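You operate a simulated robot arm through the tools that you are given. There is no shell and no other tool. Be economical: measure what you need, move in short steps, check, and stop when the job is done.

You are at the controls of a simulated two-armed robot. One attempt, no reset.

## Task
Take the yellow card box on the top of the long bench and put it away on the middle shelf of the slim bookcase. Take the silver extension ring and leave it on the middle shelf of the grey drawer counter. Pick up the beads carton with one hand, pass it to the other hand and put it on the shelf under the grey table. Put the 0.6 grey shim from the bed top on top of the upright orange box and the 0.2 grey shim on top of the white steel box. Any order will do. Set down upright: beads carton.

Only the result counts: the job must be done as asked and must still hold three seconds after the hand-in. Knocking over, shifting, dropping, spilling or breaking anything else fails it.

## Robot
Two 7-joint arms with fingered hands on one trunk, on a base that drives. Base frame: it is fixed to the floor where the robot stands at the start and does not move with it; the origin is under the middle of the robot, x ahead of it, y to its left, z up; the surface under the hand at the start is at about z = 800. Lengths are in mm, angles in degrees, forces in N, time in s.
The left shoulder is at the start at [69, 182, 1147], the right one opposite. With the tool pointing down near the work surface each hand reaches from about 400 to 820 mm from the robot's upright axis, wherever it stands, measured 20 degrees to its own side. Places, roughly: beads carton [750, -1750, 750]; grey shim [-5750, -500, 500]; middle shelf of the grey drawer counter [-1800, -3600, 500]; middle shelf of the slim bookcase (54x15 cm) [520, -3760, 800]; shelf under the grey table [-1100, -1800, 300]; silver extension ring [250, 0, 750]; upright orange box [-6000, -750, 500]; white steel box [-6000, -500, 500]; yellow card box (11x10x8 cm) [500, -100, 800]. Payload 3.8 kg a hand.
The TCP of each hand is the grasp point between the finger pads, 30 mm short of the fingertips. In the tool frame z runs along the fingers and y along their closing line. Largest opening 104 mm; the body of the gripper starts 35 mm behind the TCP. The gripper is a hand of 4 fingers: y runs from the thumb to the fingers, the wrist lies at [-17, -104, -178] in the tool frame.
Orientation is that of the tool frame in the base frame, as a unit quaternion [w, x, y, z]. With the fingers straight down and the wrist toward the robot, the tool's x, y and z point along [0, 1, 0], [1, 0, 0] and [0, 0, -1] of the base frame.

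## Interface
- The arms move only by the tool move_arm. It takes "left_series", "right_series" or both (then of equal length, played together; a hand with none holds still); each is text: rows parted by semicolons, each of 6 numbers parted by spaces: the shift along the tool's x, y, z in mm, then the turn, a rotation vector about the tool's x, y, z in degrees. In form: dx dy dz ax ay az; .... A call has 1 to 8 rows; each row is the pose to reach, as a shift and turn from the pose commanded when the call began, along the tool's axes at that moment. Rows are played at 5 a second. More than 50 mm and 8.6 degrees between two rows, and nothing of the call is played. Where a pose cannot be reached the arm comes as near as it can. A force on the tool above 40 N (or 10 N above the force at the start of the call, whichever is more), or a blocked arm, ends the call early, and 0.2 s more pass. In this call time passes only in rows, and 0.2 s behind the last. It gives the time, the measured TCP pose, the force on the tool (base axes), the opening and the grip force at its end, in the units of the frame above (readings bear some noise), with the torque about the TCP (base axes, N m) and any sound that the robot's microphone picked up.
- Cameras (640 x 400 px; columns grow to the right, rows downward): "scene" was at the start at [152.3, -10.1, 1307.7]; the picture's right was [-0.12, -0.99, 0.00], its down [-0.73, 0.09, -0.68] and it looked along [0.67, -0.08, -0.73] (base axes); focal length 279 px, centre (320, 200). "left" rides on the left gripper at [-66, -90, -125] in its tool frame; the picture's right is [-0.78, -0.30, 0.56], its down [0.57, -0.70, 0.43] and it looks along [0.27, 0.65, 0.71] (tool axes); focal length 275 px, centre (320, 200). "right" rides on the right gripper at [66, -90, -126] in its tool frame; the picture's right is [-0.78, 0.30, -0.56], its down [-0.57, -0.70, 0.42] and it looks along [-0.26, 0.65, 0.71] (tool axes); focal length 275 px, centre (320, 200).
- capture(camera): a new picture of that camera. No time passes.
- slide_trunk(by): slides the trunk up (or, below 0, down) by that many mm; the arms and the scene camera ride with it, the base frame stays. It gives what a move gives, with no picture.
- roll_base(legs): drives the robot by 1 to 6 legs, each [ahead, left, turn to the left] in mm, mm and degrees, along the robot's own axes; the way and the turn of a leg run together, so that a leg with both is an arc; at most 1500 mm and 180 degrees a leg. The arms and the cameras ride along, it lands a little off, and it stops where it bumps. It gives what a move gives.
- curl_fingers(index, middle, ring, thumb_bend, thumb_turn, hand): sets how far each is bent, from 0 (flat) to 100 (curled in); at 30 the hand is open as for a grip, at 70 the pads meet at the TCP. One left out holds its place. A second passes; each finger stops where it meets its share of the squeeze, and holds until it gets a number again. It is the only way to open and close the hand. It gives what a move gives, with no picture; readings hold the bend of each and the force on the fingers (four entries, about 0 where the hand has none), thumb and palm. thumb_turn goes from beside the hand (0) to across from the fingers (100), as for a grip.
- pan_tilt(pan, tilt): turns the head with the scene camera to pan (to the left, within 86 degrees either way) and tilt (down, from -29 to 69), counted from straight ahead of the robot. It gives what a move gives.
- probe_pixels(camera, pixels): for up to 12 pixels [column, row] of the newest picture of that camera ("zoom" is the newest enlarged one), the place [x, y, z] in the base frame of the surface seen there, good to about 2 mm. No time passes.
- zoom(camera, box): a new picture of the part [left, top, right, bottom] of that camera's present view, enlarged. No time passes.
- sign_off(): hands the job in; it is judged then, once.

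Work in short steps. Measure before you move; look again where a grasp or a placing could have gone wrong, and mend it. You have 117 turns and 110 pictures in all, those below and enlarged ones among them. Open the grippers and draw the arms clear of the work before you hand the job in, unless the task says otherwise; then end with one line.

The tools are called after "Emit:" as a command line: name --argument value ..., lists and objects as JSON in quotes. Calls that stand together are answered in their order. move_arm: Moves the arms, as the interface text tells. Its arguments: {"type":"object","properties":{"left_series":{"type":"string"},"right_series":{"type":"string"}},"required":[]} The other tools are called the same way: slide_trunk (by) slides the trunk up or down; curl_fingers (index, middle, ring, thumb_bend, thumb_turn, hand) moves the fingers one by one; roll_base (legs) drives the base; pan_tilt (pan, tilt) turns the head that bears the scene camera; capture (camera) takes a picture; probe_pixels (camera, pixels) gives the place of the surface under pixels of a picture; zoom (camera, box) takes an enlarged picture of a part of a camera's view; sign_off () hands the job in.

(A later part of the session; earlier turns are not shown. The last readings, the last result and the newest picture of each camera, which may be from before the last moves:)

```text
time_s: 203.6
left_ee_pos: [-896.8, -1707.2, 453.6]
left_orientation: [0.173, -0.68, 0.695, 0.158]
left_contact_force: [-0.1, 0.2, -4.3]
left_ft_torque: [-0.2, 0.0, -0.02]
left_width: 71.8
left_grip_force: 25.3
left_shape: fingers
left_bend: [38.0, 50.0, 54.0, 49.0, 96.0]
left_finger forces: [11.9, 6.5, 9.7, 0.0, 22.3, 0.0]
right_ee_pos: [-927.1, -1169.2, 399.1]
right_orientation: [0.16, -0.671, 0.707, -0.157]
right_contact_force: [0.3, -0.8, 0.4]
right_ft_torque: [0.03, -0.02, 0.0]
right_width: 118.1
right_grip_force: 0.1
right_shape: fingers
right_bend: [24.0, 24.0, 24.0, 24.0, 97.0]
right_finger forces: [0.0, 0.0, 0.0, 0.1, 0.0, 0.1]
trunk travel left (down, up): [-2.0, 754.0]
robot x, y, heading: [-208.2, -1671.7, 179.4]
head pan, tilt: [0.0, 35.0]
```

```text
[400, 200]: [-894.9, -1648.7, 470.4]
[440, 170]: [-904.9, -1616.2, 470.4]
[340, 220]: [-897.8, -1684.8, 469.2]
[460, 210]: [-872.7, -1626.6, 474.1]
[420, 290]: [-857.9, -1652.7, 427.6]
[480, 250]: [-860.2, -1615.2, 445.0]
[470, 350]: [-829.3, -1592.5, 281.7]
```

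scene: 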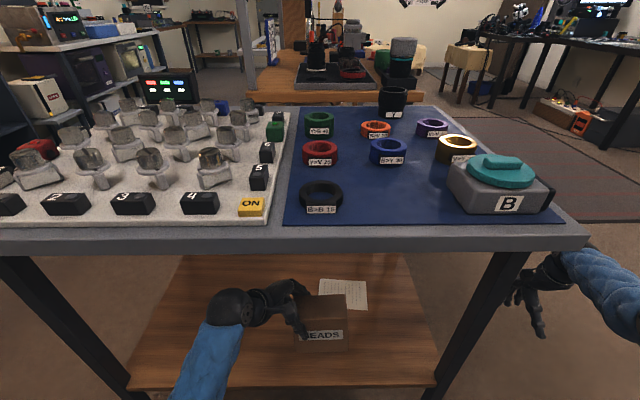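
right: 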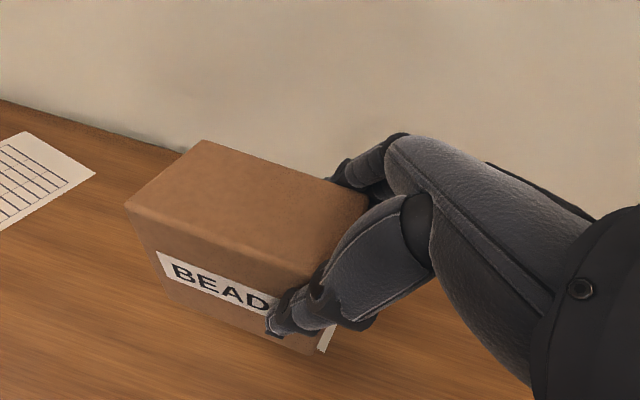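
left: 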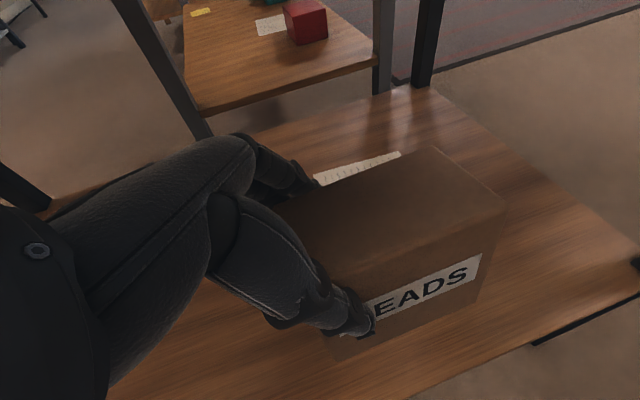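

The carton is over the shelf, tilted about 5° (far side low). I go 25 mm deeper, then lower it while levelling, stopping just above the shelf.

Emit:
roll_base --legs '[[25, 0, 0]]'

Emit:
move_arm --left_series "9 0 18 -1.5 0 0.8; 18 1 36 -3 0 1.5; 26 1 51 -4.4 0 2.3; 32 1 62 -4.4 0 2.3"

```text
time_s: 204.4
left_ee_pos: [-922.8, -1707.9, 454.5]
left_orientation: [0.172, -0.68, 0.695, 0.159]
left_contact_force: [0.0, -0.1, -3.3]
left_ft_torque: [-0.23, 0.04, 0.04]
left_width: 71.9
left_grip_force: 25.4
left_shape: fingers
left_bend: [38.0, 50.0, 54.0, 49.0, 96.0]
left_finger forces: [11.9, 6.4, 9.7, 0.1, 22.3, 0.1]
right_ee_pos: [-952.2, -1168.1, 399.5]
right_orientation: [0.16, -0.672, 0.706, -0.156]
right_contact_force: [0.2, -0.5, 0.3]
right_ft_torque: [0.02, -0.03, 0.02]
right_width: 118.2
right_grip_force: 0.0
right_shape: fingers
right_bend: [24.0, 24.0, 24.0, 24.0, 97.0]
right_finger forces: [0.0, 0.1, 0.1, 0.0, 0.0, 0.0]
trunk travel left (down, up): [-2.0, 754.0]
robot x, y, heading: [-229.8, -1665.8, 179.4]
head pan, tilt: [0.0, 35.0]
```

```text
time_s: 205.4
left_ee_pos: [-923.2, -1709.5, 383.4]
left_orientation: [0.144, -0.672, 0.702, 0.187]
left_contact_force: [0.2, -0.1, -3.5]
left_ft_torque: [-0.2, -0.01, 0.0]
left_width: 72.1
left_grip_force: 24.4
left_shape: fingers
left_bend: [38.0, 50.0, 54.0, 49.0, 96.0]
left_finger forces: [11.7, 6.4, 9.5, 0.1, 22.3, 0.1]
right_ee_pos: [-952.4, -1169.6, 400.0]
right_orientation: [0.159, -0.671, 0.707, -0.157]
right_contact_force: [0.0, -0.2, -0.6]
right_ft_torque: [0.02, -0.04, -0.03]
right_width: 117.8
right_grip_force: 0.2
right_shape: fingers
right_bend: [24.0, 24.0, 24.0, 24.0, 97.0]
right_finger forces: [0.1, 0.0, 0.0, 0.0, 0.0, 0.0]
trunk travel left (down, up): [-2.0, 754.0]
robot x, y, heading: [-229.0, -1668.5, 179.4]
head pan, tilt: [0.0, 35.0]
```

No clipping; now small steps down to contact.

Emit:
move_arm --left_series "2.3 -0.3 4.5 0 0 0; 4 -0.6 8 0 0 0; 5.5 -0.8 10.7 0 0 0; 6.4 -1 12.5 0 0 0; 7.3 -1.1 14.2 0 0 0"

Emit:
zoom --camera "left" --box '[240, 120, 560, 400]'

Emit:
probe_pixels --camera "zoom" --pixels '[[300, 180], [380, 110], [480, 190], [440, 130], [420, 330], [260, 230]]'

```text
time_s: 206.6
left_ee_pos: [-923.0, -1705.9, 376.4]
left_orientation: [0.141, -0.67, 0.702, 0.195]
left_contact_force: [9.0, 2.4, 30.5]
left_ft_torque: [-0.36, 0.28, -0.08]
left_width: 72.2
left_grip_force: 26.8
left_shape: fingers
left_bend: [39.0, 51.0, 55.0, 49.0, 93.0]
left_finger forces: [9.6, 5.9, 11.4, 0.1, 28.1, 0.1]
right_ee_pos: [-951.3, -1169.1, 402.2]
right_orientation: [0.158, -0.672, 0.707, -0.156]
right_contact_force: [0.0, 0.2, 0.3]
right_ft_torque: [-0.01, 0.02, 0.01]
right_width: 117.9
right_grip_force: 0.0
right_shape: fingers
right_bend: [24.0, 24.0, 24.0, 24.0, 97.0]
right_finger forces: [0.1, 0.1, 0.0, 0.1, 0.0, 0.1]
trunk travel left (down, up): [-2.0, 754.0]
robot x, y, heading: [-228.0, -1665.6, 179.1]
head pan, tilt: [0.0, 35.0]
```

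```text
1.43 times, centred on (400, 260) of left
```

zoom: 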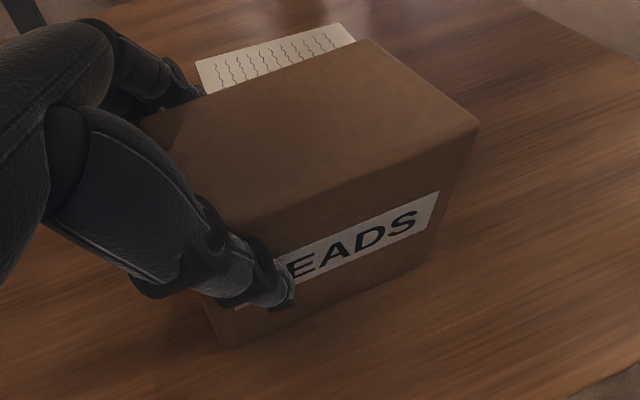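

```text
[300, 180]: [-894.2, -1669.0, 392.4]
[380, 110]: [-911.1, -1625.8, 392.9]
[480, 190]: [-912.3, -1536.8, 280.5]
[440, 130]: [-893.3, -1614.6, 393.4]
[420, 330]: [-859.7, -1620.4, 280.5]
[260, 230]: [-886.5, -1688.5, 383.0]
```

The carton stands flat on the shelf (top z≈393) with 30 N press. I ease up 5 mm, open the hand, then withdraw along its axis.

Emit:
move_arm --left_series "-2.5 0.3 -5 0 0 0"

Emit:
curl_fingers --hand "left" --index 24 --middle 24 --ring 24 --thumb_bend 24

Emit:
move_arm --left_series "0 0 -20 0 0 0; 0 0 -45 0 0 0; 0 0 -75 0 0 0; 0 0 -95 0 0 0"

Emit:
capture --camera "left"

```text
time_s: 207.0
left_ee_pos: [-921.2, -1707.9, 377.3]
left_orientation: [0.141, -0.672, 0.702, 0.19]
left_contact_force: [0.7, 6.3, 18.0]
left_ft_torque: [0.05, 0.61, -0.09]
left_width: 71.4
left_grip_force: 26.2
left_shape: fingers
left_bend: [38.0, 50.0, 54.0, 49.0, 94.0]
left_finger forces: [12.3, 7.2, 8.0, 0.0, 24.7, 0.0]
right_ee_pos: [-951.8, -1169.4, 400.3]
right_orientation: [0.16, -0.672, 0.707, -0.156]
right_contact_force: [0.6, 0.4, 0.0]
right_ft_torque: [0.01, 0.01, 0.02]
right_width: 118.0
right_grip_force: 0.1
right_shape: fingers
right_bend: [24.0, 24.0, 24.0, 24.0, 97.0]
right_finger forces: [0.0, 0.1, 0.0, 0.1, 0.0, 0.0]
trunk travel left (down, up): [-2.0, 754.0]
robot x, y, heading: [-233.9, -1667.0, 179.4]
head pan, tilt: [0.0, 35.0]
```

```text
time_s: 208.0
left_ee_pos: [-922.1, -1708.0, 374.8]
left_orientation: [0.143, -0.672, 0.702, 0.188]
left_contact_force: [0.1, -0.4, 0.3]
left_ft_torque: [-0.01, 0.0, 0.02]
left_width: 117.6
left_grip_force: 0.0
left_shape: fingers
left_bend: [24.0, 24.0, 24.0, 24.0, 97.0]
left_finger forces: [0.0, 0.1, 0.1, 0.1, 0.0, 0.0]
right_ee_pos: [-952.9, -1169.4, 401.7]
right_orientation: [0.161, -0.672, 0.706, -0.156]
right_contact_force: [-0.1, 0.1, -0.2]
right_ft_torque: [0.0, -0.02, 0.02]
right_width: 118.1
right_grip_force: 0.0
right_shape: fingers
right_bend: [24.0, 24.0, 24.0, 24.0, 97.0]
right_finger forces: [0.1, 0.1, 0.1, 0.0, 0.1, 0.0]
trunk travel left (down, up): [-2.0, 754.0]
robot x, y, heading: [-235.2, -1669.9, 179.2]
head pan, tilt: [0.0, 35.0]
```

```text
time_s: 209.0
left_ee_pos: [-917.9, -1750.1, 458.0]
left_orientation: [0.145, -0.672, 0.702, 0.187]
left_contact_force: [-0.1, 0.4, 0.6]
left_ft_torque: [0.01, 0.0, -0.01]
left_width: 117.5
left_grip_force: 0.0
left_shape: fingers
left_bend: [24.0, 24.0, 24.0, 24.0, 97.0]
left_finger forces: [0.1, 0.1, 0.0, 0.0, 0.1, 0.0]
right_ee_pos: [-952.2, -1168.5, 399.8]
right_orientation: [0.16, -0.671, 0.706, -0.157]
right_contact_force: [-0.3, -0.8, 0.0]
right_ft_torque: [-0.02, -0.01, 0.02]
right_width: 118.1
right_grip_force: 0.0
right_shape: fingers
right_bend: [24.0, 24.0, 24.0, 24.0, 97.0]
right_finger forces: [0.0, 0.0, 0.1, 0.0, 0.1, 0.1]
trunk travel left (down, up): [-2.0, 754.0]
robot x, y, heading: [-229.8, -1669.3, 179.6]
head pan, tilt: [0.0, 35.0]
```

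```text
23 pictures are left
```

left: 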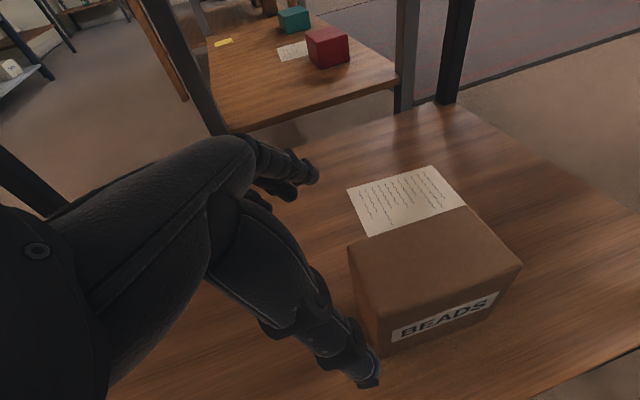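

The carton stands upright on the shelf with the paper behind it untouched. I back out, raise the trunk, and fold the arms to a travel pose.

Emit:
roll_base --legs '[[-270, 0, 0]]'

Emit:
slide_trunk --by 300

Emit:
move_arm --left_series "0 -20 -15 0 4 0; 0 -45 -30 0 8 0; 0 -75 -45 0 12 0; 0 -105 -60 0 16 0; 0 -135 -75 0 20 0; 0 -165 -85 0 24 0; 0 -195 -95 2 27 0; 0 -225 -100 4 27 0" --right_series "0 -20 -15 -4 0 0; 0 -45 -30 -8 0 0; 0 -75 -45 -12 0 0; 0 -105 -60 -16 0 0; 0 -135 -75 -20 0 0; 0 -165 -85 -24 0 0; 0 -195 -95 -26 0 0; 0 -225 -100 -26 0 0"

Emit:
pan_tilt --pan -20 --tilt 15

Emit:
capture --camera "scene"

```text
time_s: 210.9
left_ee_pos: [-649.0, -1752.1, 458.5]
left_orientation: [0.143, -0.672, 0.702, 0.188]
left_contact_force: [-0.1, -0.9, 1.0]
left_ft_torque: [0.0, 0.02, -0.01]
left_width: 117.6
left_grip_force: 0.1
left_shape: fingers
left_bend: [24.0, 24.0, 24.0, 24.0, 97.0]
left_finger forces: [0.0, 0.0, 0.1, 0.1, 0.1, 0.1]
right_ee_pos: [-681.3, -1170.2, 398.4]
right_orientation: [0.16, -0.67, 0.708, -0.157]
right_contact_force: [-0.1, 0.3, 0.3]
right_ft_torque: [-0.01, -0.01, -0.01]
right_width: 117.8
right_grip_force: 0.1
right_shape: fingers
right_bend: [24.0, 24.0, 24.0, 24.0, 97.0]
right_finger forces: [0.1, 0.1, 0.0, 0.1, 0.1, 0.1]
trunk travel left (down, up): [-2.0, 754.0]
robot x, y, heading: [40.3, -1669.0, 179.2]
head pan, tilt: [0.0, 35.0]
```

```text
time_s: 213.9
left_ee_pos: [-647.8, -1752.0, 758.4]
left_orientation: [0.144, -0.672, 0.702, 0.188]
left_contact_force: [-0.1, -0.1, 0.6]
left_ft_torque: [0.01, 0.03, 0.03]
left_width: 117.6
left_grip_force: 0.0
left_shape: fingers
left_bend: [24.0, 24.0, 24.0, 24.0, 97.0]
left_finger forces: [0.1, 0.1, 0.0, 0.0, 0.0, 0.0]
right_ee_pos: [-676.3, -1170.7, 917.8]
right_orientation: [0.035, -0.687, 0.725, -0.035]
right_contact_force: [-0.7, -0.3, -0.4]
right_ft_torque: [-0.01, 0.03, 0.02]
right_width: 117.6
right_grip_force: 0.0
right_shape: fingers
right_bend: [24.0, 24.0, 24.0, 24.0, 97.0]
right_finger forces: [0.1, 0.0, 0.1, 0.0, 0.0, 0.0]
trunk travel left (down, up): [-302.0, 454.0]
robot x, y, heading: [37.4, -1669.7, 179.1]
head pan, tilt: [0.0, 35.0]
```

```text
time_s: 215.7
left_ee_pos: [-419.0, -1804.0, 831.6]
left_orientation: [-0.001, -0.691, 0.723, 0.001]
left_contact_force: [-0.1, -0.4, -0.1]
left_ft_torque: [0.0, -0.01, -0.02]
left_width: 117.7
left_grip_force: 0.1
left_shape: fingers
left_bend: [24.0, 24.0, 24.0, 24.0, 97.0]
left_finger forces: [0.0, 0.0, 0.1, 0.0, 0.1, 0.0]
right_ee_pos: [-654.2, -1021.5, 1054.0]
right_orientation: [-0.121, -0.678, 0.714, 0.129]
right_contact_force: [-0.5, -0.8, -0.3]
right_ft_torque: [-0.01, 0.05, 0.01]
right_width: 118.1
right_grip_force: 0.1
right_shape: fingers
right_bend: [24.0, 24.0, 24.0, 24.0, 97.0]
right_finger forces: [0.1, 0.1, 0.0, 0.0, 0.0, 0.0]
right hand out of reach, approached as far as the arm can: row 1, 2, 3, 4, 5, 6, 7, 8
trunk travel left (down, up): [-302.0, 454.0]
robot x, y, heading: [42.3, -1670.0, 179.3]
head pan, tilt: [0.0, 35.0]
```

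```text
time_s: 216.5
left_ee_pos: [-420.2, -1803.8, 829.9]
left_orientation: [-0.001, -0.69, 0.723, 0.003]
left_contact_force: [0.0, 0.6, 0.2]
left_ft_torque: [0.03, 0.0, -0.01]
left_width: 117.6
left_grip_force: 0.0
left_shape: fingers
left_bend: [24.0, 24.0, 24.0, 24.0, 97.0]
left_finger forces: [0.0, 0.0, 0.1, 0.0, 0.0, 0.0]
right_ee_pos: [-653.9, -1020.4, 1053.5]
right_orientation: [-0.12, -0.678, 0.714, 0.129]
right_contact_force: [0.2, 0.6, -0.2]
right_ft_torque: [0.01, -0.02, 0.0]
right_width: 118.2
right_grip_force: 0.1
right_shape: fingers
right_bend: [24.0, 24.0, 24.0, 24.0, 97.0]
right_finger forces: [0.1, 0.1, 0.0, 0.0, 0.1, 0.0]
trunk travel left (down, up): [-302.0, 454.0]
robot x, y, heading: [39.8, -1671.1, 178.9]
head pan, tilt: [-20.0, 15.0]
```

```text
22 pictures are left
```

scene: 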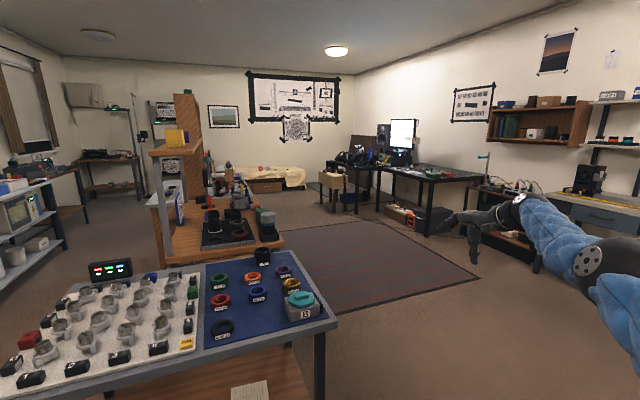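

The left arm is folded; the right one sticks out at z≈1054. I probe the route across the rug to the bed.

Emit:
probe_pixels --camera "scene" --pixels '[[282, 236], [250, 172], [302, 182], [270, 190], [322, 172], [355, 190], [425, 180], [480, 174], [420, 225], [375, 220], [300, 225], [500, 225]]'

Emit:
zoom --camera "scene" --box '[190, 140, 350, 220]'

```text
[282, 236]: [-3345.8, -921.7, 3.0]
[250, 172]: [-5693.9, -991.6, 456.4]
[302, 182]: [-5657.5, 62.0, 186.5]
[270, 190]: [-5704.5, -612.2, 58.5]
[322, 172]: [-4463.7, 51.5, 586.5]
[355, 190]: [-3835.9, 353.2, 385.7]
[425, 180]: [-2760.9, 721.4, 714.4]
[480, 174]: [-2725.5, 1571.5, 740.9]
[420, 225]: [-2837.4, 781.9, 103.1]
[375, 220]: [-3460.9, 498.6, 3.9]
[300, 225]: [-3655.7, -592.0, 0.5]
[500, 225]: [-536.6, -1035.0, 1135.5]
```

```text
4.00 times, centred on (270, 180) of scene
```

zoom: 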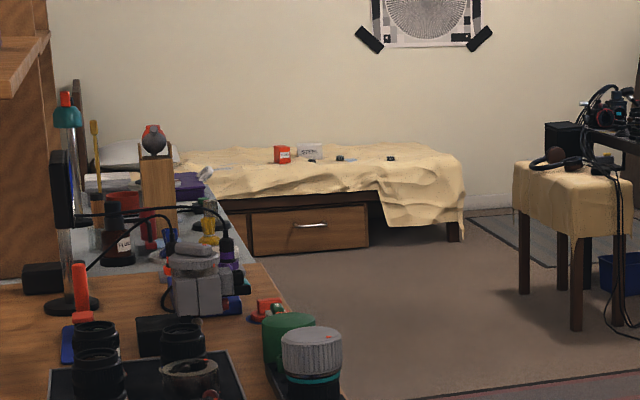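

The bed front is x≈−5680 with boxes and shims on it; a stool stands at (−4460,50). I drive along y≈−480 to in front of the bed.

Emit:
roll_base --legs '[[0, -1190, 0.9], [1500, 0, 0], [1500, 0, 0], [1500, 0, 0], [400, 0, 0]]'

Emit:
pan_tilt --pan 5 --tilt 35

Emit:
capture --camera "scene"

```text
time_s: 245.8
left_ee_pos: [-5327.9, -441.1, 830.9]
left_orientation: [0.0, -0.677, 0.736, 0.002]
left_contact_force: [-1.0, 0.1, 0.2]
left_ft_torque: [0.01, 0.0, -0.01]
left_width: 117.6
left_grip_force: 0.1
left_shape: fingers
left_bend: [24.0, 24.0, 24.0, 24.0, 97.0]
left_finger forces: [0.1, 0.0, 0.0, 0.1, 0.0, 0.0]
right_ee_pos: [-5533.5, 350.2, 1052.8]
right_orientation: [-0.117, -0.664, 0.727, 0.131]
right_contact_force: [-0.1, 0.5, 0.0]
right_ft_torque: [-0.01, -0.03, 0.0]
right_width: 117.8
right_grip_force: 0.1
right_shape: fingers
right_bend: [24.0, 24.0, 24.0, 24.0, 97.0]
right_finger forces: [0.0, 0.0, 0.0, 0.0, 0.0, 0.0]
trunk travel left (down, up): [-302.0, 454.0]
robot x, y, heading: [-4866.7, -329.5, 176.8]
head pan, tilt: [-20.0, 15.0]
```

```text
time_s: 246.7
left_ee_pos: [-5328.1, -440.2, 830.1]
left_orientation: [-0.001, -0.677, 0.736, 0.002]
left_contact_force: [0.5, 0.9, 0.6]
left_ft_torque: [-0.02, 0.0, -0.02]
left_width: 117.8
left_grip_force: 0.0
left_shape: fingers
left_bend: [24.0, 24.0, 24.0, 24.0, 97.0]
left_finger forces: [0.0, 0.1, 0.0, 0.0, 0.0, 0.0]
right_ee_pos: [-5532.8, 351.0, 1053.4]
right_orientation: [-0.117, -0.663, 0.728, 0.131]
right_contact_force: [0.0, 0.1, 0.0]
right_ft_torque: [0.03, 0.04, 0.02]
right_width: 118.0
right_grip_force: 0.1
right_shape: fingers
right_bend: [24.0, 24.0, 24.0, 24.0, 97.0]
right_finger forces: [0.0, 0.1, 0.0, 0.0, 0.1, 0.0]
trunk travel left (down, up): [-302.0, 454.0]
robot x, y, heading: [-4865.6, -327.8, 177.0]
head pan, tilt: [5.0, 35.0]
```

```text
20 pictures are left
```

scene: 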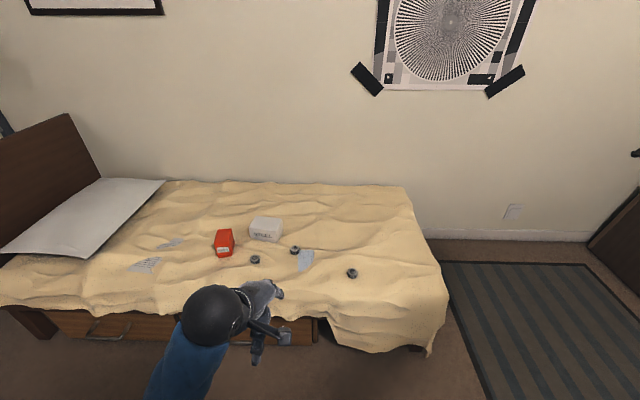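

Three small grey shims lie at (255,259), (295,250), (352,273), with the orange box (223,243) and white box (265,228). I zoom to read them.

Emit:
zoom --camera "scene" --box '[200, 205, 370, 290]'

Emit:
probe_pixels --camera "zoom" --pixels '[[206, 198], [206, 212], [356, 165], [356, 182], [573, 252], [573, 268], [90, 100], [90, 175], [245, 60], [245, 100], [285, 75], [205, 65]]'

```text
3.76 times, centred on (285, 248) of scene
```

zoom: 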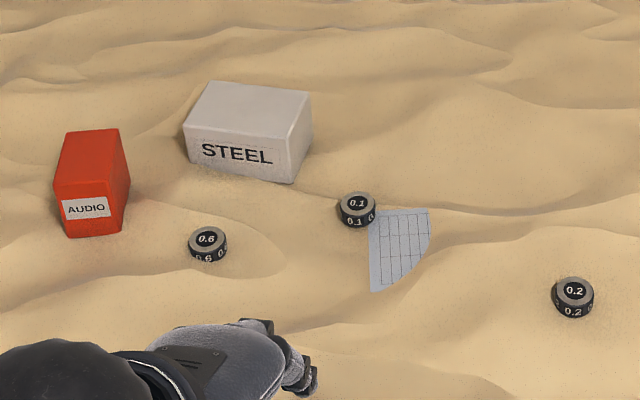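

```text
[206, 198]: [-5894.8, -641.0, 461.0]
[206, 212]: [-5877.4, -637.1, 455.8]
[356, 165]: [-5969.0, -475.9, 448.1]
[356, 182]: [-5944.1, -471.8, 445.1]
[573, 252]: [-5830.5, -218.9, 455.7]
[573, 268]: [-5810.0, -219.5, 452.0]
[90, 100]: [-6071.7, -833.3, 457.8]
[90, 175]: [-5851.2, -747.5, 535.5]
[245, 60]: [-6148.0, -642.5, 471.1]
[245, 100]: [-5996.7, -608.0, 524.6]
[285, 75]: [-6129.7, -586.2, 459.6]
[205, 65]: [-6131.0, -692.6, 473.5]
```

The 0.6 shim is at zoom (207,240), the 0.2 at (573,295). I probe their tops and the box tops.

Emit:
probe_pixels --camera "zoom" --pixels '[[207, 237], [191, 240], [224, 238], [207, 255], [575, 290], [556, 292], [593, 290], [575, 311], [90, 140], [60, 180], [117, 170], [118, 132]]'

Emit:
probe_pixels --camera "zoom" --pixels '[[245, 115], [212, 90], [303, 98], [187, 127], [287, 140], [68, 135], [240, 150], [90, 230], [230, 265], [545, 310]]'

```text
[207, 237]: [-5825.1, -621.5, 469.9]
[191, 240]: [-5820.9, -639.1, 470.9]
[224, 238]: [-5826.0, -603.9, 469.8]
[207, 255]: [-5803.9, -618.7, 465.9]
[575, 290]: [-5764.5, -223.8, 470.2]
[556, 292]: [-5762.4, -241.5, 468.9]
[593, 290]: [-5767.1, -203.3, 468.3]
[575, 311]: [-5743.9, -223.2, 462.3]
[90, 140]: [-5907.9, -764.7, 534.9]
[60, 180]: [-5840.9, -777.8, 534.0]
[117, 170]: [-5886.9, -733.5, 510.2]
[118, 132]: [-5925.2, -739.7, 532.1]
```

```text
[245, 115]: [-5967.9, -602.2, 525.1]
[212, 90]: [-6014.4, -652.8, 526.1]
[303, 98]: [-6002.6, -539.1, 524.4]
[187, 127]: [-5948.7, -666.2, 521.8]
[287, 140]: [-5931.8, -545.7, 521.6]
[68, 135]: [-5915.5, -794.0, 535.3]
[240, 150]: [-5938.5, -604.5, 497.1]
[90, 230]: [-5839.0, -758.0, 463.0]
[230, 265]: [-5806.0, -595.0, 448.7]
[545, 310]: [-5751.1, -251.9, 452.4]
```

0.6: centre (−5825,−621), top z 470; 0.2: (−5764,−224). Orange top: (−5881,−765,535); white top: (−5975,−604,525). I drive in for the 0.6 shim and lower the trunk.

Emit:
roll_base --legs '[[0, 0, 3], [430, 142, 0]]'

Emit:
slide_trunk --by -200

Emit:
curl_fingers --hand "left" --index 38 --middle 38 --ring 38 --thumb_bend 38

```text
time_s: 249.8
left_ee_pos: [-5752.7, -602.2, 830.4]
left_orientation: [-0.001, -0.693, 0.721, 0.002]
left_contact_force: [-0.1, 0.4, -1.3]
left_ft_torque: [-0.02, -0.01, -0.02]
left_width: 117.9
left_grip_force: 0.0
left_shape: fingers
left_bend: [24.0, 24.0, 24.0, 24.0, 97.0]
left_finger forces: [0.0, 0.1, 0.0, 0.1, 0.0, 0.0]
right_ee_pos: [-5991.8, 179.0, 1052.5]
right_orientation: [-0.12, -0.679, 0.713, 0.129]
right_contact_force: [-0.3, -0.3, 0.5]
right_ft_torque: [0.0, 0.0, 0.0]
right_width: 118.1
right_grip_force: 0.1
right_shape: fingers
right_bend: [24.0, 24.0, 24.0, 24.0, 97.0]
right_finger forces: [0.0, 0.1, 0.0, 0.0, 0.0, 0.0]
trunk travel left (down, up): [-302.0, 454.0]
robot x, y, heading: [-5294.2, -470.1, 179.8]
head pan, tilt: [5.0, 35.0]
```

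```text
time_s: 252.0
left_ee_pos: [-5751.4, -603.0, 631.3]
left_orientation: [-0.002, -0.693, 0.721, 0.003]
left_contact_force: [0.4, 0.0, -0.4]
left_ft_torque: [-0.03, -0.01, 0.01]
left_width: 117.6
left_grip_force: 0.1
left_shape: fingers
left_bend: [24.0, 24.0, 24.0, 24.0, 97.0]
left_finger forces: [0.0, 0.1, 0.0, 0.0, 0.0, 0.1]
right_ee_pos: [-6032.8, 179.1, 716.7]
right_orientation: [-0.045, -0.689, 0.721, 0.055]
right_contact_force: [0.7, 1.0, 0.7]
right_ft_torque: [0.01, 0.0, -0.01]
right_width: 117.8
right_grip_force: 0.0
right_shape: fingers
right_bend: [24.0, 24.0, 24.0, 24.0, 97.0]
right_finger forces: [0.0, 0.1, 0.0, 0.1, 0.1, 0.0]
trunk travel left (down, up): [-102.0, 654.0]
robot x, y, heading: [-5293.0, -465.5, 179.6]
head pan, tilt: [5.0, 35.0]
```

```text
time_s: 253.0
left_ee_pos: [-5752.6, -602.9, 631.1]
left_orientation: [-0.001, -0.693, 0.721, 0.001]
left_contact_force: [-0.3, 0.2, 0.9]
left_ft_torque: [0.03, -0.05, -0.03]
left_width: 85.4
left_grip_force: 0.0
left_shape: fingers
left_bend: [38.0, 38.0, 38.0, 38.0, 97.0]
left_finger forces: [0.0, 0.1, 0.0, 0.0, 0.0, 0.1]
right_ee_pos: [-6033.4, 179.4, 717.4]
right_orientation: [-0.045, -0.69, 0.72, 0.054]
right_contact_force: [-0.1, 0.4, -0.2]
right_ft_torque: [0.02, 0.0, -0.02]
right_width: 118.2
right_grip_force: 0.0
right_shape: fingers
right_bend: [24.0, 24.0, 24.0, 24.0, 97.0]
right_finger forces: [0.0, 0.0, 0.0, 0.0, 0.1, 0.0]
trunk travel left (down, up): [-102.0, 654.0]
robot x, y, heading: [-5295.3, -467.1, 179.9]
head pan, tilt: [5.0, 35.0]
```

I place the left hand over the 0.6 shim, with the tips just above it, and check with the hand camera.

Emit:
move_arm --left_series "10 35 20 0 0 0; 21.4 71.6 40 0 0 0; 21.4 71.6 80 0 0 0; 21.4 71.6 112 0 0 0"

Emit:
capture --camera "left"

Emit:
probe_pixels --camera "left" --pixels '[[320, 260], [335, 262], [345, 265], [355, 270], [330, 275], [345, 280]]'

```text
time_s: 254.0
left_ee_pos: [-5825.2, -621.9, 517.8]
left_orientation: [-0.001, -0.693, 0.721, 0.001]
left_contact_force: [-0.2, 0.1, -0.7]
left_ft_torque: [-0.01, -0.01, 0.0]
left_width: 84.9
left_grip_force: 0.1
left_shape: fingers
left_bend: [38.0, 38.0, 38.0, 38.0, 97.0]
left_finger forces: [0.0, 0.1, 0.0, 0.1, 0.1, 0.0]
right_ee_pos: [-6033.8, 179.8, 716.4]
right_orientation: [-0.044, -0.689, 0.721, 0.054]
right_contact_force: [-0.3, -0.3, 0.4]
right_ft_torque: [-0.02, 0.03, 0.0]
right_width: 117.9
right_grip_force: 0.1
right_shape: fingers
right_bend: [24.0, 24.0, 24.0, 24.0, 97.0]
right_finger forces: [0.0, 0.0, 0.1, 0.0, 0.0, 0.0]
trunk travel left (down, up): [-102.0, 654.0]
robot x, y, heading: [-5295.0, -468.2, 179.6]
head pan, tilt: [5.0, 35.0]
```

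```text
18 pictures are left
```

left: 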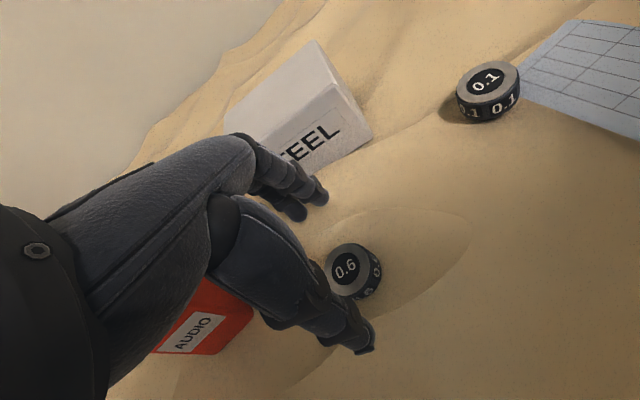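

```text
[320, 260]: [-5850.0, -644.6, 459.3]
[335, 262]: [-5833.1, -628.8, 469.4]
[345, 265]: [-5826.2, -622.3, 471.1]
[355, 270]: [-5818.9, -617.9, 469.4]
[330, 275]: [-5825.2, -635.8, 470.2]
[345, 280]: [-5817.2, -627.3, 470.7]
```

The shim is centred under the grasp point. I descend 27 mm and close gently.

Emit:
move_arm --left_series "0 0 14 0 0 0; 0 0 26 0 0 0"

Emit:
curl_fingers --hand "left" --index 66 --middle 66 --ring 66 --thumb_bend 66

Emit:
move_arm --left_series "0 0 -15 0 0 0; 0 0 -40 0 0 0"

Emit:
capture --camera "left"

```text
time_s: 254.6
left_ee_pos: [-5824.7, -621.5, 494.0]
left_orientation: [-0.001, -0.693, 0.721, 0.002]
left_contact_force: [-0.8, 1.0, 0.1]
left_ft_torque: [-0.01, 0.03, 0.03]
left_width: 85.0
left_grip_force: 0.0
left_shape: fingers
left_bend: [38.0, 38.0, 38.0, 38.0, 97.0]
left_finger forces: [0.0, 0.0, 0.0, 0.0, 0.0, 0.0]
right_ee_pos: [-6034.3, 180.9, 716.6]
right_orientation: [-0.044, -0.69, 0.721, 0.054]
right_contact_force: [-0.4, 0.0, 1.2]
right_ft_torque: [0.0, -0.02, 0.02]
right_width: 118.2
right_grip_force: 0.1
right_shape: fingers
right_bend: [24.0, 24.0, 24.0, 24.0, 97.0]
right_finger forces: [0.0, 0.1, 0.0, 0.0, 0.0, 0.0]
trunk travel left (down, up): [-102.0, 654.0]
robot x, y, heading: [-5293.0, -469.1, 179.7]
head pan, tilt: [5.0, 35.0]
```

```text
time_s: 255.6
left_ee_pos: [-5824.7, -621.0, 492.9]
left_orientation: [-0.001, -0.693, 0.721, 0.002]
left_contact_force: [0.6, 0.2, -0.1]
left_ft_torque: [-0.02, 0.0, 0.02]
left_width: 34.2
left_grip_force: 9.4
left_shape: fingers
left_bend: [60.0, 61.0, 66.0, 57.0, 96.0]
left_finger forces: [4.6, 5.0, 0.1, 0.0, 9.1, 0.0]
right_ee_pos: [-6033.8, 179.4, 715.3]
right_orientation: [-0.044, -0.69, 0.721, 0.054]
right_contact_force: [0.4, -0.5, -0.6]
right_ft_torque: [-0.03, -0.01, -0.02]
right_width: 118.2
right_grip_force: 0.0
right_shape: fingers
right_bend: [24.0, 24.0, 24.0, 24.0, 97.0]
right_finger forces: [0.0, 0.0, 0.0, 0.0, 0.1, 0.1]
trunk travel left (down, up): [-102.0, 654.0]
robot x, y, heading: [-5294.4, -465.2, 179.8]
head pan, tilt: [5.0, 35.0]
```

```text
time_s: 256.2
left_ee_pos: [-5823.3, -621.3, 532.0]
left_orientation: [-0.001, -0.693, 0.721, 0.002]
left_contact_force: [-0.1, -0.4, -0.6]
left_ft_torque: [-0.02, -0.01, 0.0]
left_width: 33.9
left_grip_force: 9.2
left_shape: fingers
left_bend: [60.0, 61.0, 66.0, 57.0, 96.0]
left_finger forces: [4.6, 5.0, 0.1, 0.1, 9.1, 0.1]
right_ee_pos: [-6034.8, 179.1, 716.7]
right_orientation: [-0.045, -0.69, 0.721, 0.054]
right_contact_force: [0.2, 0.3, -0.2]
right_ft_torque: [-0.02, -0.02, -0.01]
right_width: 118.1
right_grip_force: 0.0
right_shape: fingers
right_bend: [24.0, 24.0, 24.0, 24.0, 97.0]
right_finger forces: [0.0, 0.1, 0.1, 0.1, 0.0, 0.0]
trunk travel left (down, up): [-102.0, 654.0]
robot x, y, heading: [-5292.8, -470.0, 179.6]
head pan, tilt: [5.0, 35.0]
```

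```text
17 pictures are left
```

left: 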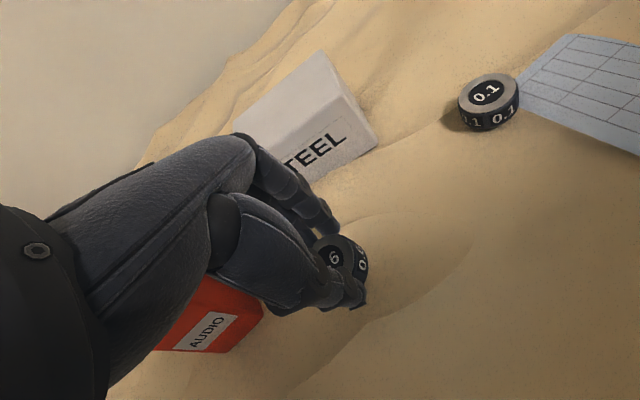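

The 0.6 shim is held (base 43 below the TCP). I raise it and carry it over the orange box's top centre (−5882,−758).

Emit:
move_arm --left_series "0 0 -45 0 0 0; 0 0 -90 0 0 0; 38 14 -105 0 0 0; 78 29 -105 0 0 0; 114 44 -105 0 0 0; 139 53 -105 0 0 0; 139 53 -85 0 0 0"

Emit:
capture --camera "left"

Emit:
zoom --camera "scene" --box '[120, 150, 380, 320]'

```text
time_s: 257.8
left_ee_pos: [-5882.6, -758.5, 618.6]
left_orientation: [-0.001, -0.693, 0.721, 0.002]
left_contact_force: [0.0, -0.5, 0.2]
left_ft_torque: [0.02, -0.06, 0.01]
left_width: 33.7
left_grip_force: 9.4
left_shape: fingers
left_bend: [60.0, 61.0, 66.0, 57.0, 96.0]
left_finger forces: [4.6, 4.7, 0.1, 0.1, 9.0, 0.1]
right_ee_pos: [-6034.4, 179.4, 716.5]
right_orientation: [-0.045, -0.69, 0.72, 0.054]
right_contact_force: [-0.2, -0.3, -0.9]
right_ft_torque: [0.01, -0.03, 0.0]
right_width: 117.8
right_grip_force: 0.0
right_shape: fingers
right_bend: [24.0, 24.0, 24.0, 24.0, 97.0]
right_finger forces: [0.0, 0.1, 0.0, 0.0, 0.0, 0.0]
trunk travel left (down, up): [-102.0, 654.0]
robot x, y, heading: [-5296.0, -469.0, 179.7]
head pan, tilt: [5.0, 35.0]
```

```text
16 pictures are left
```

left: 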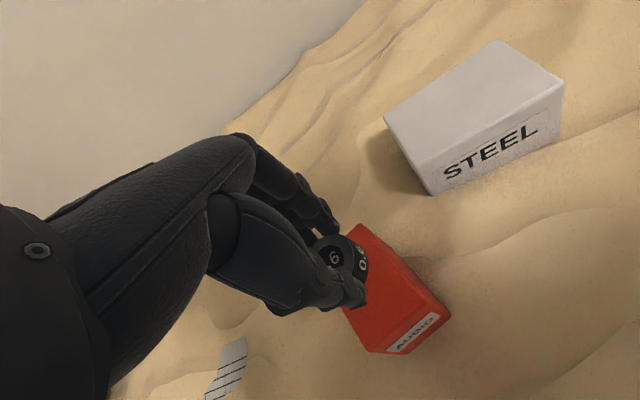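

```text
2.35 times, centred on (250, 235) of scene
```

zoom: 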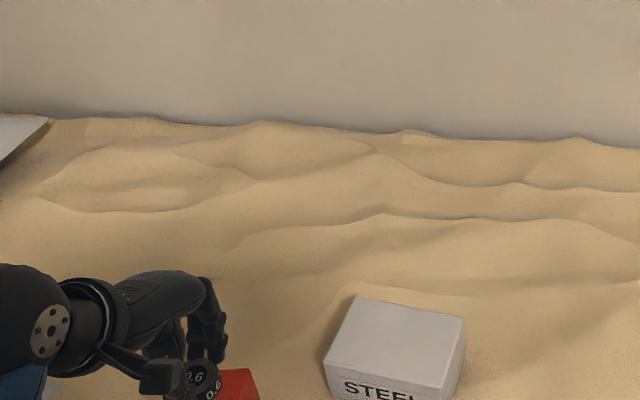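

I check the orange top's visible corners in the left picture against the hand position.

Emit:
probe_pixels --camera "left" --pixels '[[366, 229], [372, 245], [418, 288], [380, 344], [350, 315], [395, 300], [375, 290], [440, 300], [345, 262]]'

```text
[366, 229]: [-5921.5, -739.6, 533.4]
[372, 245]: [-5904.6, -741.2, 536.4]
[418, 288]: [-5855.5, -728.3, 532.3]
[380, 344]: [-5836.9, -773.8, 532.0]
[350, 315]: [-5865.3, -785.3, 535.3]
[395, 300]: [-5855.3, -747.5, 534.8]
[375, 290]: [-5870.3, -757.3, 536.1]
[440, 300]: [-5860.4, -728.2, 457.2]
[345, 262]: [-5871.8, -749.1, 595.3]
```

Centre confirmed at (−5880,−758). I lower 40 mm in small steps onto the box top.

Emit:
move_arm --left_series "0 -2 20 0 0 0; 0 -2 32 0 0 0; 0 -2 37 0 0 0; 0 -2 39 0 0 0"

```text
time_s: 258.8
left_ee_pos: [-5880.1, -758.4, 579.3]
left_orientation: [-0.001, -0.693, 0.721, 0.001]
left_contact_force: [0.5, 0.0, -0.5]
left_ft_torque: [0.02, 0.05, 0.01]
left_width: 33.7
left_grip_force: 9.3
left_shape: fingers
left_bend: [60.0, 61.0, 66.0, 57.0, 96.0]
left_finger forces: [4.5, 4.8, 0.0, 0.0, 8.8, 0.1]
right_ee_pos: [-6033.4, 180.1, 716.8]
right_orientation: [-0.044, -0.689, 0.721, 0.054]
right_contact_force: [0.4, 0.1, 0.5]
right_ft_torque: [0.0, 0.0, 0.0]
right_width: 118.1
right_grip_force: 0.1
right_shape: fingers
right_bend: [24.0, 24.0, 24.0, 24.0, 97.0]
right_finger forces: [0.0, 0.0, 0.0, 0.0, 0.1, 0.0]
trunk travel left (down, up): [-102.0, 654.0]
robot x, y, heading: [-5294.9, -466.9, 179.4]
head pan, tilt: [5.0, 35.0]
```

No contact yet; I go down in 1 mm steps watching the force.

Emit:
move_arm --left_series "0 0 1 0 0 0; 0 0 2 0 0 0"

Emit:
zoom --camera "left" --box '[260, 180, 480, 370]'

```text
time_s: 259.4
left_ee_pos: [-5880.4, -758.5, 578.4]
left_orientation: [-0.001, -0.693, 0.721, 0.003]
left_contact_force: [-0.5, -0.1, 2.5]
left_ft_torque: [-0.02, -0.04, -0.01]
left_width: 33.7
left_grip_force: 9.5
left_shape: fingers
left_bend: [60.0, 61.0, 66.0, 57.0, 96.0]
left_finger forces: [4.7, 5.0, 0.1, 0.0, 9.2, 0.1]
right_ee_pos: [-6033.2, 179.6, 717.7]
right_orientation: [-0.045, -0.689, 0.721, 0.054]
right_contact_force: [0.0, -0.3, 0.4]
right_ft_torque: [0.0, 0.03, 0.02]
right_width: 117.9
right_grip_force: 0.0
right_shape: fingers
right_bend: [24.0, 24.0, 24.0, 24.0, 97.0]
right_finger forces: [0.0, 0.1, 0.0, 0.1, 0.0, 0.0]
trunk travel left (down, up): [-102.0, 654.0]
robot x, y, heading: [-5294.0, -467.1, 179.5]
head pan, tilt: [5.0, 35.0]
```

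```text
2.11 times, centred on (370, 275) of left
```

zoom: 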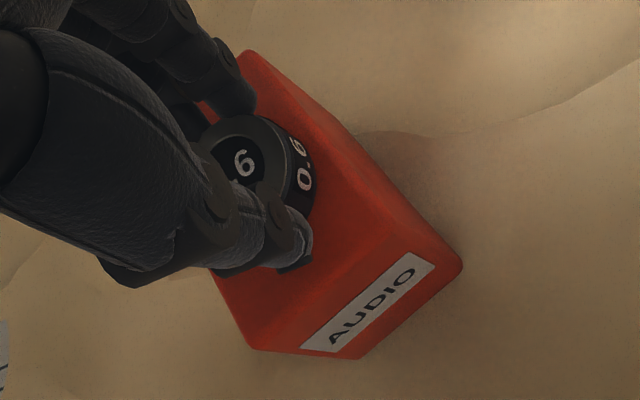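

Contact of 2.5 N with the shim well on the top. I open the hand partway and lift straight up.

Emit:
curl_fingers --hand "left" --index 46 --middle 46 --ring 46 --thumb_bend 43

Emit:
move_arm --left_series "0 0 -20 0 0 0; 0 0 -50 0 0 0; 0 0 -95 0 0 0"

Emit:
capture --camera "left"

```text
time_s: 260.4
left_ee_pos: [-5880.9, -757.0, 577.3]
left_orientation: [-0.001, -0.692, 0.722, 0.001]
left_contact_force: [-0.1, -1.0, -0.8]
left_ft_torque: [-0.01, 0.01, 0.01]
left_width: 67.2
left_grip_force: 0.2
left_shape: fingers
left_bend: [46.0, 46.0, 46.0, 43.0, 97.0]
left_finger forces: [0.0, 0.1, 0.0, 0.0, 0.0, 0.0]
right_ee_pos: [-6033.9, 180.2, 717.2]
right_orientation: [-0.044, -0.689, 0.721, 0.054]
right_contact_force: [0.8, 0.4, 0.5]
right_ft_torque: [0.01, -0.02, 0.01]
right_width: 117.8
right_grip_force: 0.0
right_shape: fingers
right_bend: [24.0, 24.0, 24.0, 24.0, 97.0]
right_finger forces: [0.0, 0.1, 0.0, 0.0, 0.1, 0.0]
trunk travel left (down, up): [-102.0, 654.0]
robot x, y, heading: [-5290.3, -468.8, 179.7]
head pan, tilt: [5.0, 35.0]
```

```text
time_s: 261.2
left_ee_pos: [-5880.9, -759.6, 674.5]
left_orientation: [-0.001, -0.693, 0.721, 0.002]
left_contact_force: [0.5, 0.1, 0.1]
left_ft_torque: [0.01, 0.01, 0.02]
left_width: 67.3
left_grip_force: 0.0
left_shape: fingers
left_bend: [46.0, 46.0, 46.0, 43.0, 97.0]
left_finger forces: [0.1, 0.0, 0.1, 0.0, 0.1, 0.1]
right_ee_pos: [-6034.0, 179.4, 717.2]
right_orientation: [-0.044, -0.689, 0.721, 0.054]
right_contact_force: [-0.3, -0.6, -0.3]
right_ft_torque: [-0.03, -0.01, -0.01]
right_width: 118.0
right_grip_force: 0.0
right_shape: fingers
right_bend: [24.0, 24.0, 24.0, 24.0, 97.0]
right_finger forces: [0.0, 0.0, 0.1, 0.0, 0.0, 0.0]
trunk travel left (down, up): [-102.0, 654.0]
robot x, y, heading: [-5291.6, -468.8, 179.2]
head pan, tilt: [5.0, 35.0]
```

```text
13 pictures are left
```

left: 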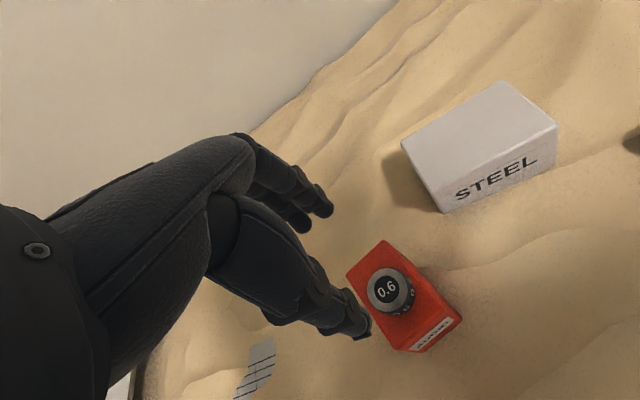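

The 0.6 shim sits on the orange box. I shift the base to reach the 0.2 shim with the left hand.

Emit:
roll_base --legs '[[-50, -270, 0.4]]'

Emit:
curl_fingers --hand "left" --index 38 --middle 38 --ring 38 --thumb_bend 38

```text
time_s: 263.1
left_ee_pos: [-5828.0, -491.3, 673.9]
left_orientation: [-0.001, -0.695, 0.719, 0.001]
left_contact_force: [0.8, 0.6, 0.2]
left_ft_torque: [-0.02, -0.03, -0.01]
left_width: 67.6
left_grip_force: 0.1
left_shape: fingers
left_bend: [46.0, 46.0, 46.0, 43.0, 97.0]
left_finger forces: [0.0, 0.0, 0.0, 0.0, 0.0, 0.0]
right_ee_pos: [-5987.3, 446.3, 716.3]
right_orientation: [-0.044, -0.692, 0.718, 0.054]
right_contact_force: [-0.2, -0.6, 0.4]
right_ft_torque: [0.01, 0.0, -0.02]
right_width: 118.0
right_grip_force: 0.0
right_shape: fingers
right_bend: [24.0, 24.0, 24.0, 24.0, 97.0]
right_finger forces: [0.1, 0.0, 0.0, 0.0, 0.0, 0.1]
trunk travel left (down, up): [-102.0, 654.0]
robot x, y, heading: [-5244.8, -192.9, 180.1]
head pan, tilt: [5.0, 35.0]
```

```text
time_s: 264.1
left_ee_pos: [-5828.3, -491.9, 673.9]
left_orientation: [0.0, -0.695, 0.719, 0.002]
left_contact_force: [0.4, 0.4, -0.1]
left_ft_torque: [0.03, 0.03, 0.02]
left_width: 84.0
left_grip_force: 0.0
left_shape: fingers
left_bend: [38.0, 38.0, 38.0, 38.0, 97.0]
left_finger forces: [0.0, 0.1, 0.0, 0.1, 0.0, 0.0]
right_ee_pos: [-5985.9, 446.4, 717.0]
right_orientation: [-0.045, -0.692, 0.718, 0.054]
right_contact_force: [-0.8, -0.2, 0.1]
right_ft_torque: [-0.01, 0.04, -0.03]
right_width: 118.2
right_grip_force: 0.0
right_shape: fingers
right_bend: [24.0, 24.0, 24.0, 24.0, 97.0]
right_finger forces: [0.0, 0.0, 0.0, 0.1, 0.1, 0.0]
trunk travel left (down, up): [-102.0, 654.0]
robot x, y, heading: [-5243.4, -198.0, 180.1]
head pan, tilt: [5.0, 35.0]
```

Now I carry the left hand over the 0.2 shim.

Emit:
move_arm --left_series "-45 -9 0 0 0 0; -90 -18 10 0 0 0; -135 -27 20 0 0 0; -180 -36 30 0 0 0; -225 -46 40 0 0 0; -268 -54.7 50 0 0 0; -270 -54.7 98 0 0 0; -270 -54.7 146 0 0 0"

Emit:
capture --camera "left"

```text
time_s: 265.9
left_ee_pos: [-5766.4, -222.5, 527.8]
left_orientation: [-0.001, -0.695, 0.719, 0.002]
left_contact_force: [-0.4, -0.2, 0.3]
left_ft_torque: [0.03, 0.02, 0.0]
left_width: 84.2
left_grip_force: 0.0
left_shape: fingers
left_bend: [38.0, 38.0, 38.0, 38.0, 97.0]
left_finger forces: [0.0, 0.0, 0.0, 0.0, 0.0, 0.1]
right_ee_pos: [-5987.5, 446.2, 716.6]
right_orientation: [-0.044, -0.692, 0.719, 0.054]
right_contact_force: [0.2, 0.1, 1.0]
right_ft_torque: [0.04, -0.03, -0.03]
right_width: 117.9
right_grip_force: 0.0
right_shape: fingers
right_bend: [24.0, 24.0, 24.0, 24.0, 97.0]
right_finger forces: [0.0, 0.0, 0.0, 0.0, 0.1, 0.1]
trunk travel left (down, up): [-102.0, 654.0]
robot x, y, heading: [-5246.1, -193.4, 180.0]
head pan, tilt: [5.0, 35.0]
```

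```text
12 pictures are left
```

left: 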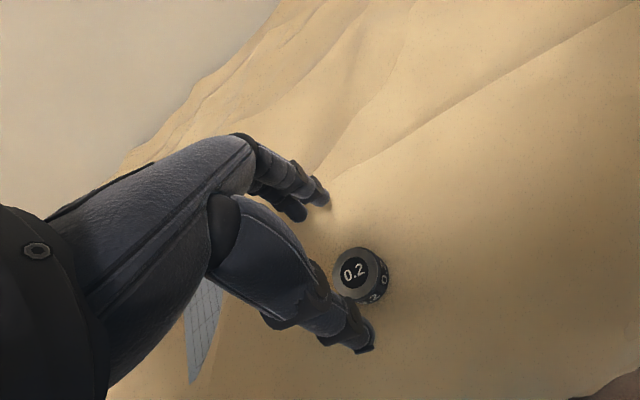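

The 0.2 shim is centred. I descend to z≈493, grip and lift.

Emit:
move_arm --left_series "-1 -1 18 0 0 0; -1 -1 34.5 0 0 0"

Emit:
curl_fingers --hand "left" --index 66 --middle 66 --ring 66 --thumb_bend 66

Emit:
move_arm --left_series "0 0 -20 0 0 0; 0 0 -60 0 0 0; 0 0 -105 0 0 0; 0 0 -145 0 0 0"

Emit:
capture --camera "left"

```text
time_s: 266.5
left_ee_pos: [-5773.2, -231.0, 495.6]
left_orientation: [-0.014, -0.697, 0.717, 0.001]
left_contact_force: [-0.4, -0.3, 0.3]
left_ft_torque: [0.01, 0.0, -0.04]
left_width: 84.6
left_grip_force: 0.0
left_shape: fingers
left_bend: [38.0, 38.0, 38.0, 38.0, 97.0]
left_finger forces: [0.0, 0.1, 0.1, 0.0, 0.0, 0.1]
right_ee_pos: [-5987.8, 446.8, 716.9]
right_orientation: [-0.045, -0.692, 0.718, 0.054]
right_contact_force: [1.1, 0.4, 1.0]
right_ft_torque: [-0.02, -0.01, 0.02]
right_width: 118.1
right_grip_force: 0.0
right_shape: fingers
right_bend: [24.0, 24.0, 24.0, 24.0, 97.0]
right_finger forces: [0.1, 0.0, 0.1, 0.1, 0.1, 0.0]
trunk travel left (down, up): [-102.0, 654.0]
robot x, y, heading: [-5244.2, -193.6, 180.1]
head pan, tilt: [5.0, 35.0]
```

```text
time_s: 267.5
left_ee_pos: [-5770.5, -230.4, 494.1]
left_orientation: [-0.012, -0.695, 0.719, -0.001]
left_contact_force: [-1.3, -0.8, 3.7]
left_ft_torque: [0.01, 0.05, 0.05]
left_width: 35.7
left_grip_force: 7.9
left_shape: fingers
left_bend: [57.0, 65.0, 66.0, 59.0, 97.0]
left_finger forces: [7.5, 1.3, 0.0, 0.0, 7.1, 0.1]
right_ee_pos: [-5986.5, 447.3, 717.2]
right_orientation: [-0.045, -0.692, 0.719, 0.054]
right_contact_force: [0.3, -0.1, 0.6]
right_ft_torque: [0.02, 0.0, 0.03]
right_width: 118.0
right_grip_force: 0.0
right_shape: fingers
right_bend: [24.0, 24.0, 24.0, 24.0, 97.0]
right_finger forces: [0.0, 0.0, 0.1, 0.0, 0.0, 0.1]
trunk travel left (down, up): [-102.0, 654.0]
robot x, y, heading: [-5244.9, -193.1, 180.3]
head pan, tilt: [5.0, 35.0]
```

```text
time_s: 268.4
left_ee_pos: [-5760.1, -284.8, 562.8]
left_orientation: [-0.058, -0.689, 0.72, -0.066]
left_contact_force: [1.1, 0.1, -1.1]
left_ft_torque: [-0.03, 0.01, 0.01]
left_width: 35.6
left_grip_force: 7.8
left_shape: fingers
left_bend: [57.0, 65.0, 66.0, 59.0, 97.0]
left_finger forces: [6.4, 1.0, 0.0, 0.1, 7.5, 0.0]
right_ee_pos: [-5987.6, 447.8, 716.6]
right_orientation: [-0.044, -0.691, 0.719, 0.055]
right_contact_force: [-0.3, 0.0, -0.4]
right_ft_torque: [0.02, 0.0, -0.01]
right_width: 118.0
right_grip_force: 0.1
right_shape: fingers
right_bend: [24.0, 24.0, 24.0, 24.0, 97.0]
right_finger forces: [0.1, 0.0, 0.0, 0.1, 0.1, 0.1]
trunk travel left (down, up): [-102.0, 654.0]
robot x, y, heading: [-5242.7, -194.1, 179.9]
head pan, tilt: [5.0, 35.0]
stopped in row 4 (left hand): the arm was blocked; the commanded pose is now the measured one
```

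```text
11 pictures are left
```

left: 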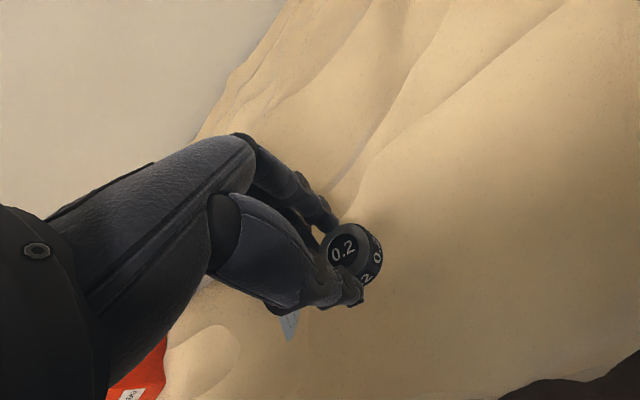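

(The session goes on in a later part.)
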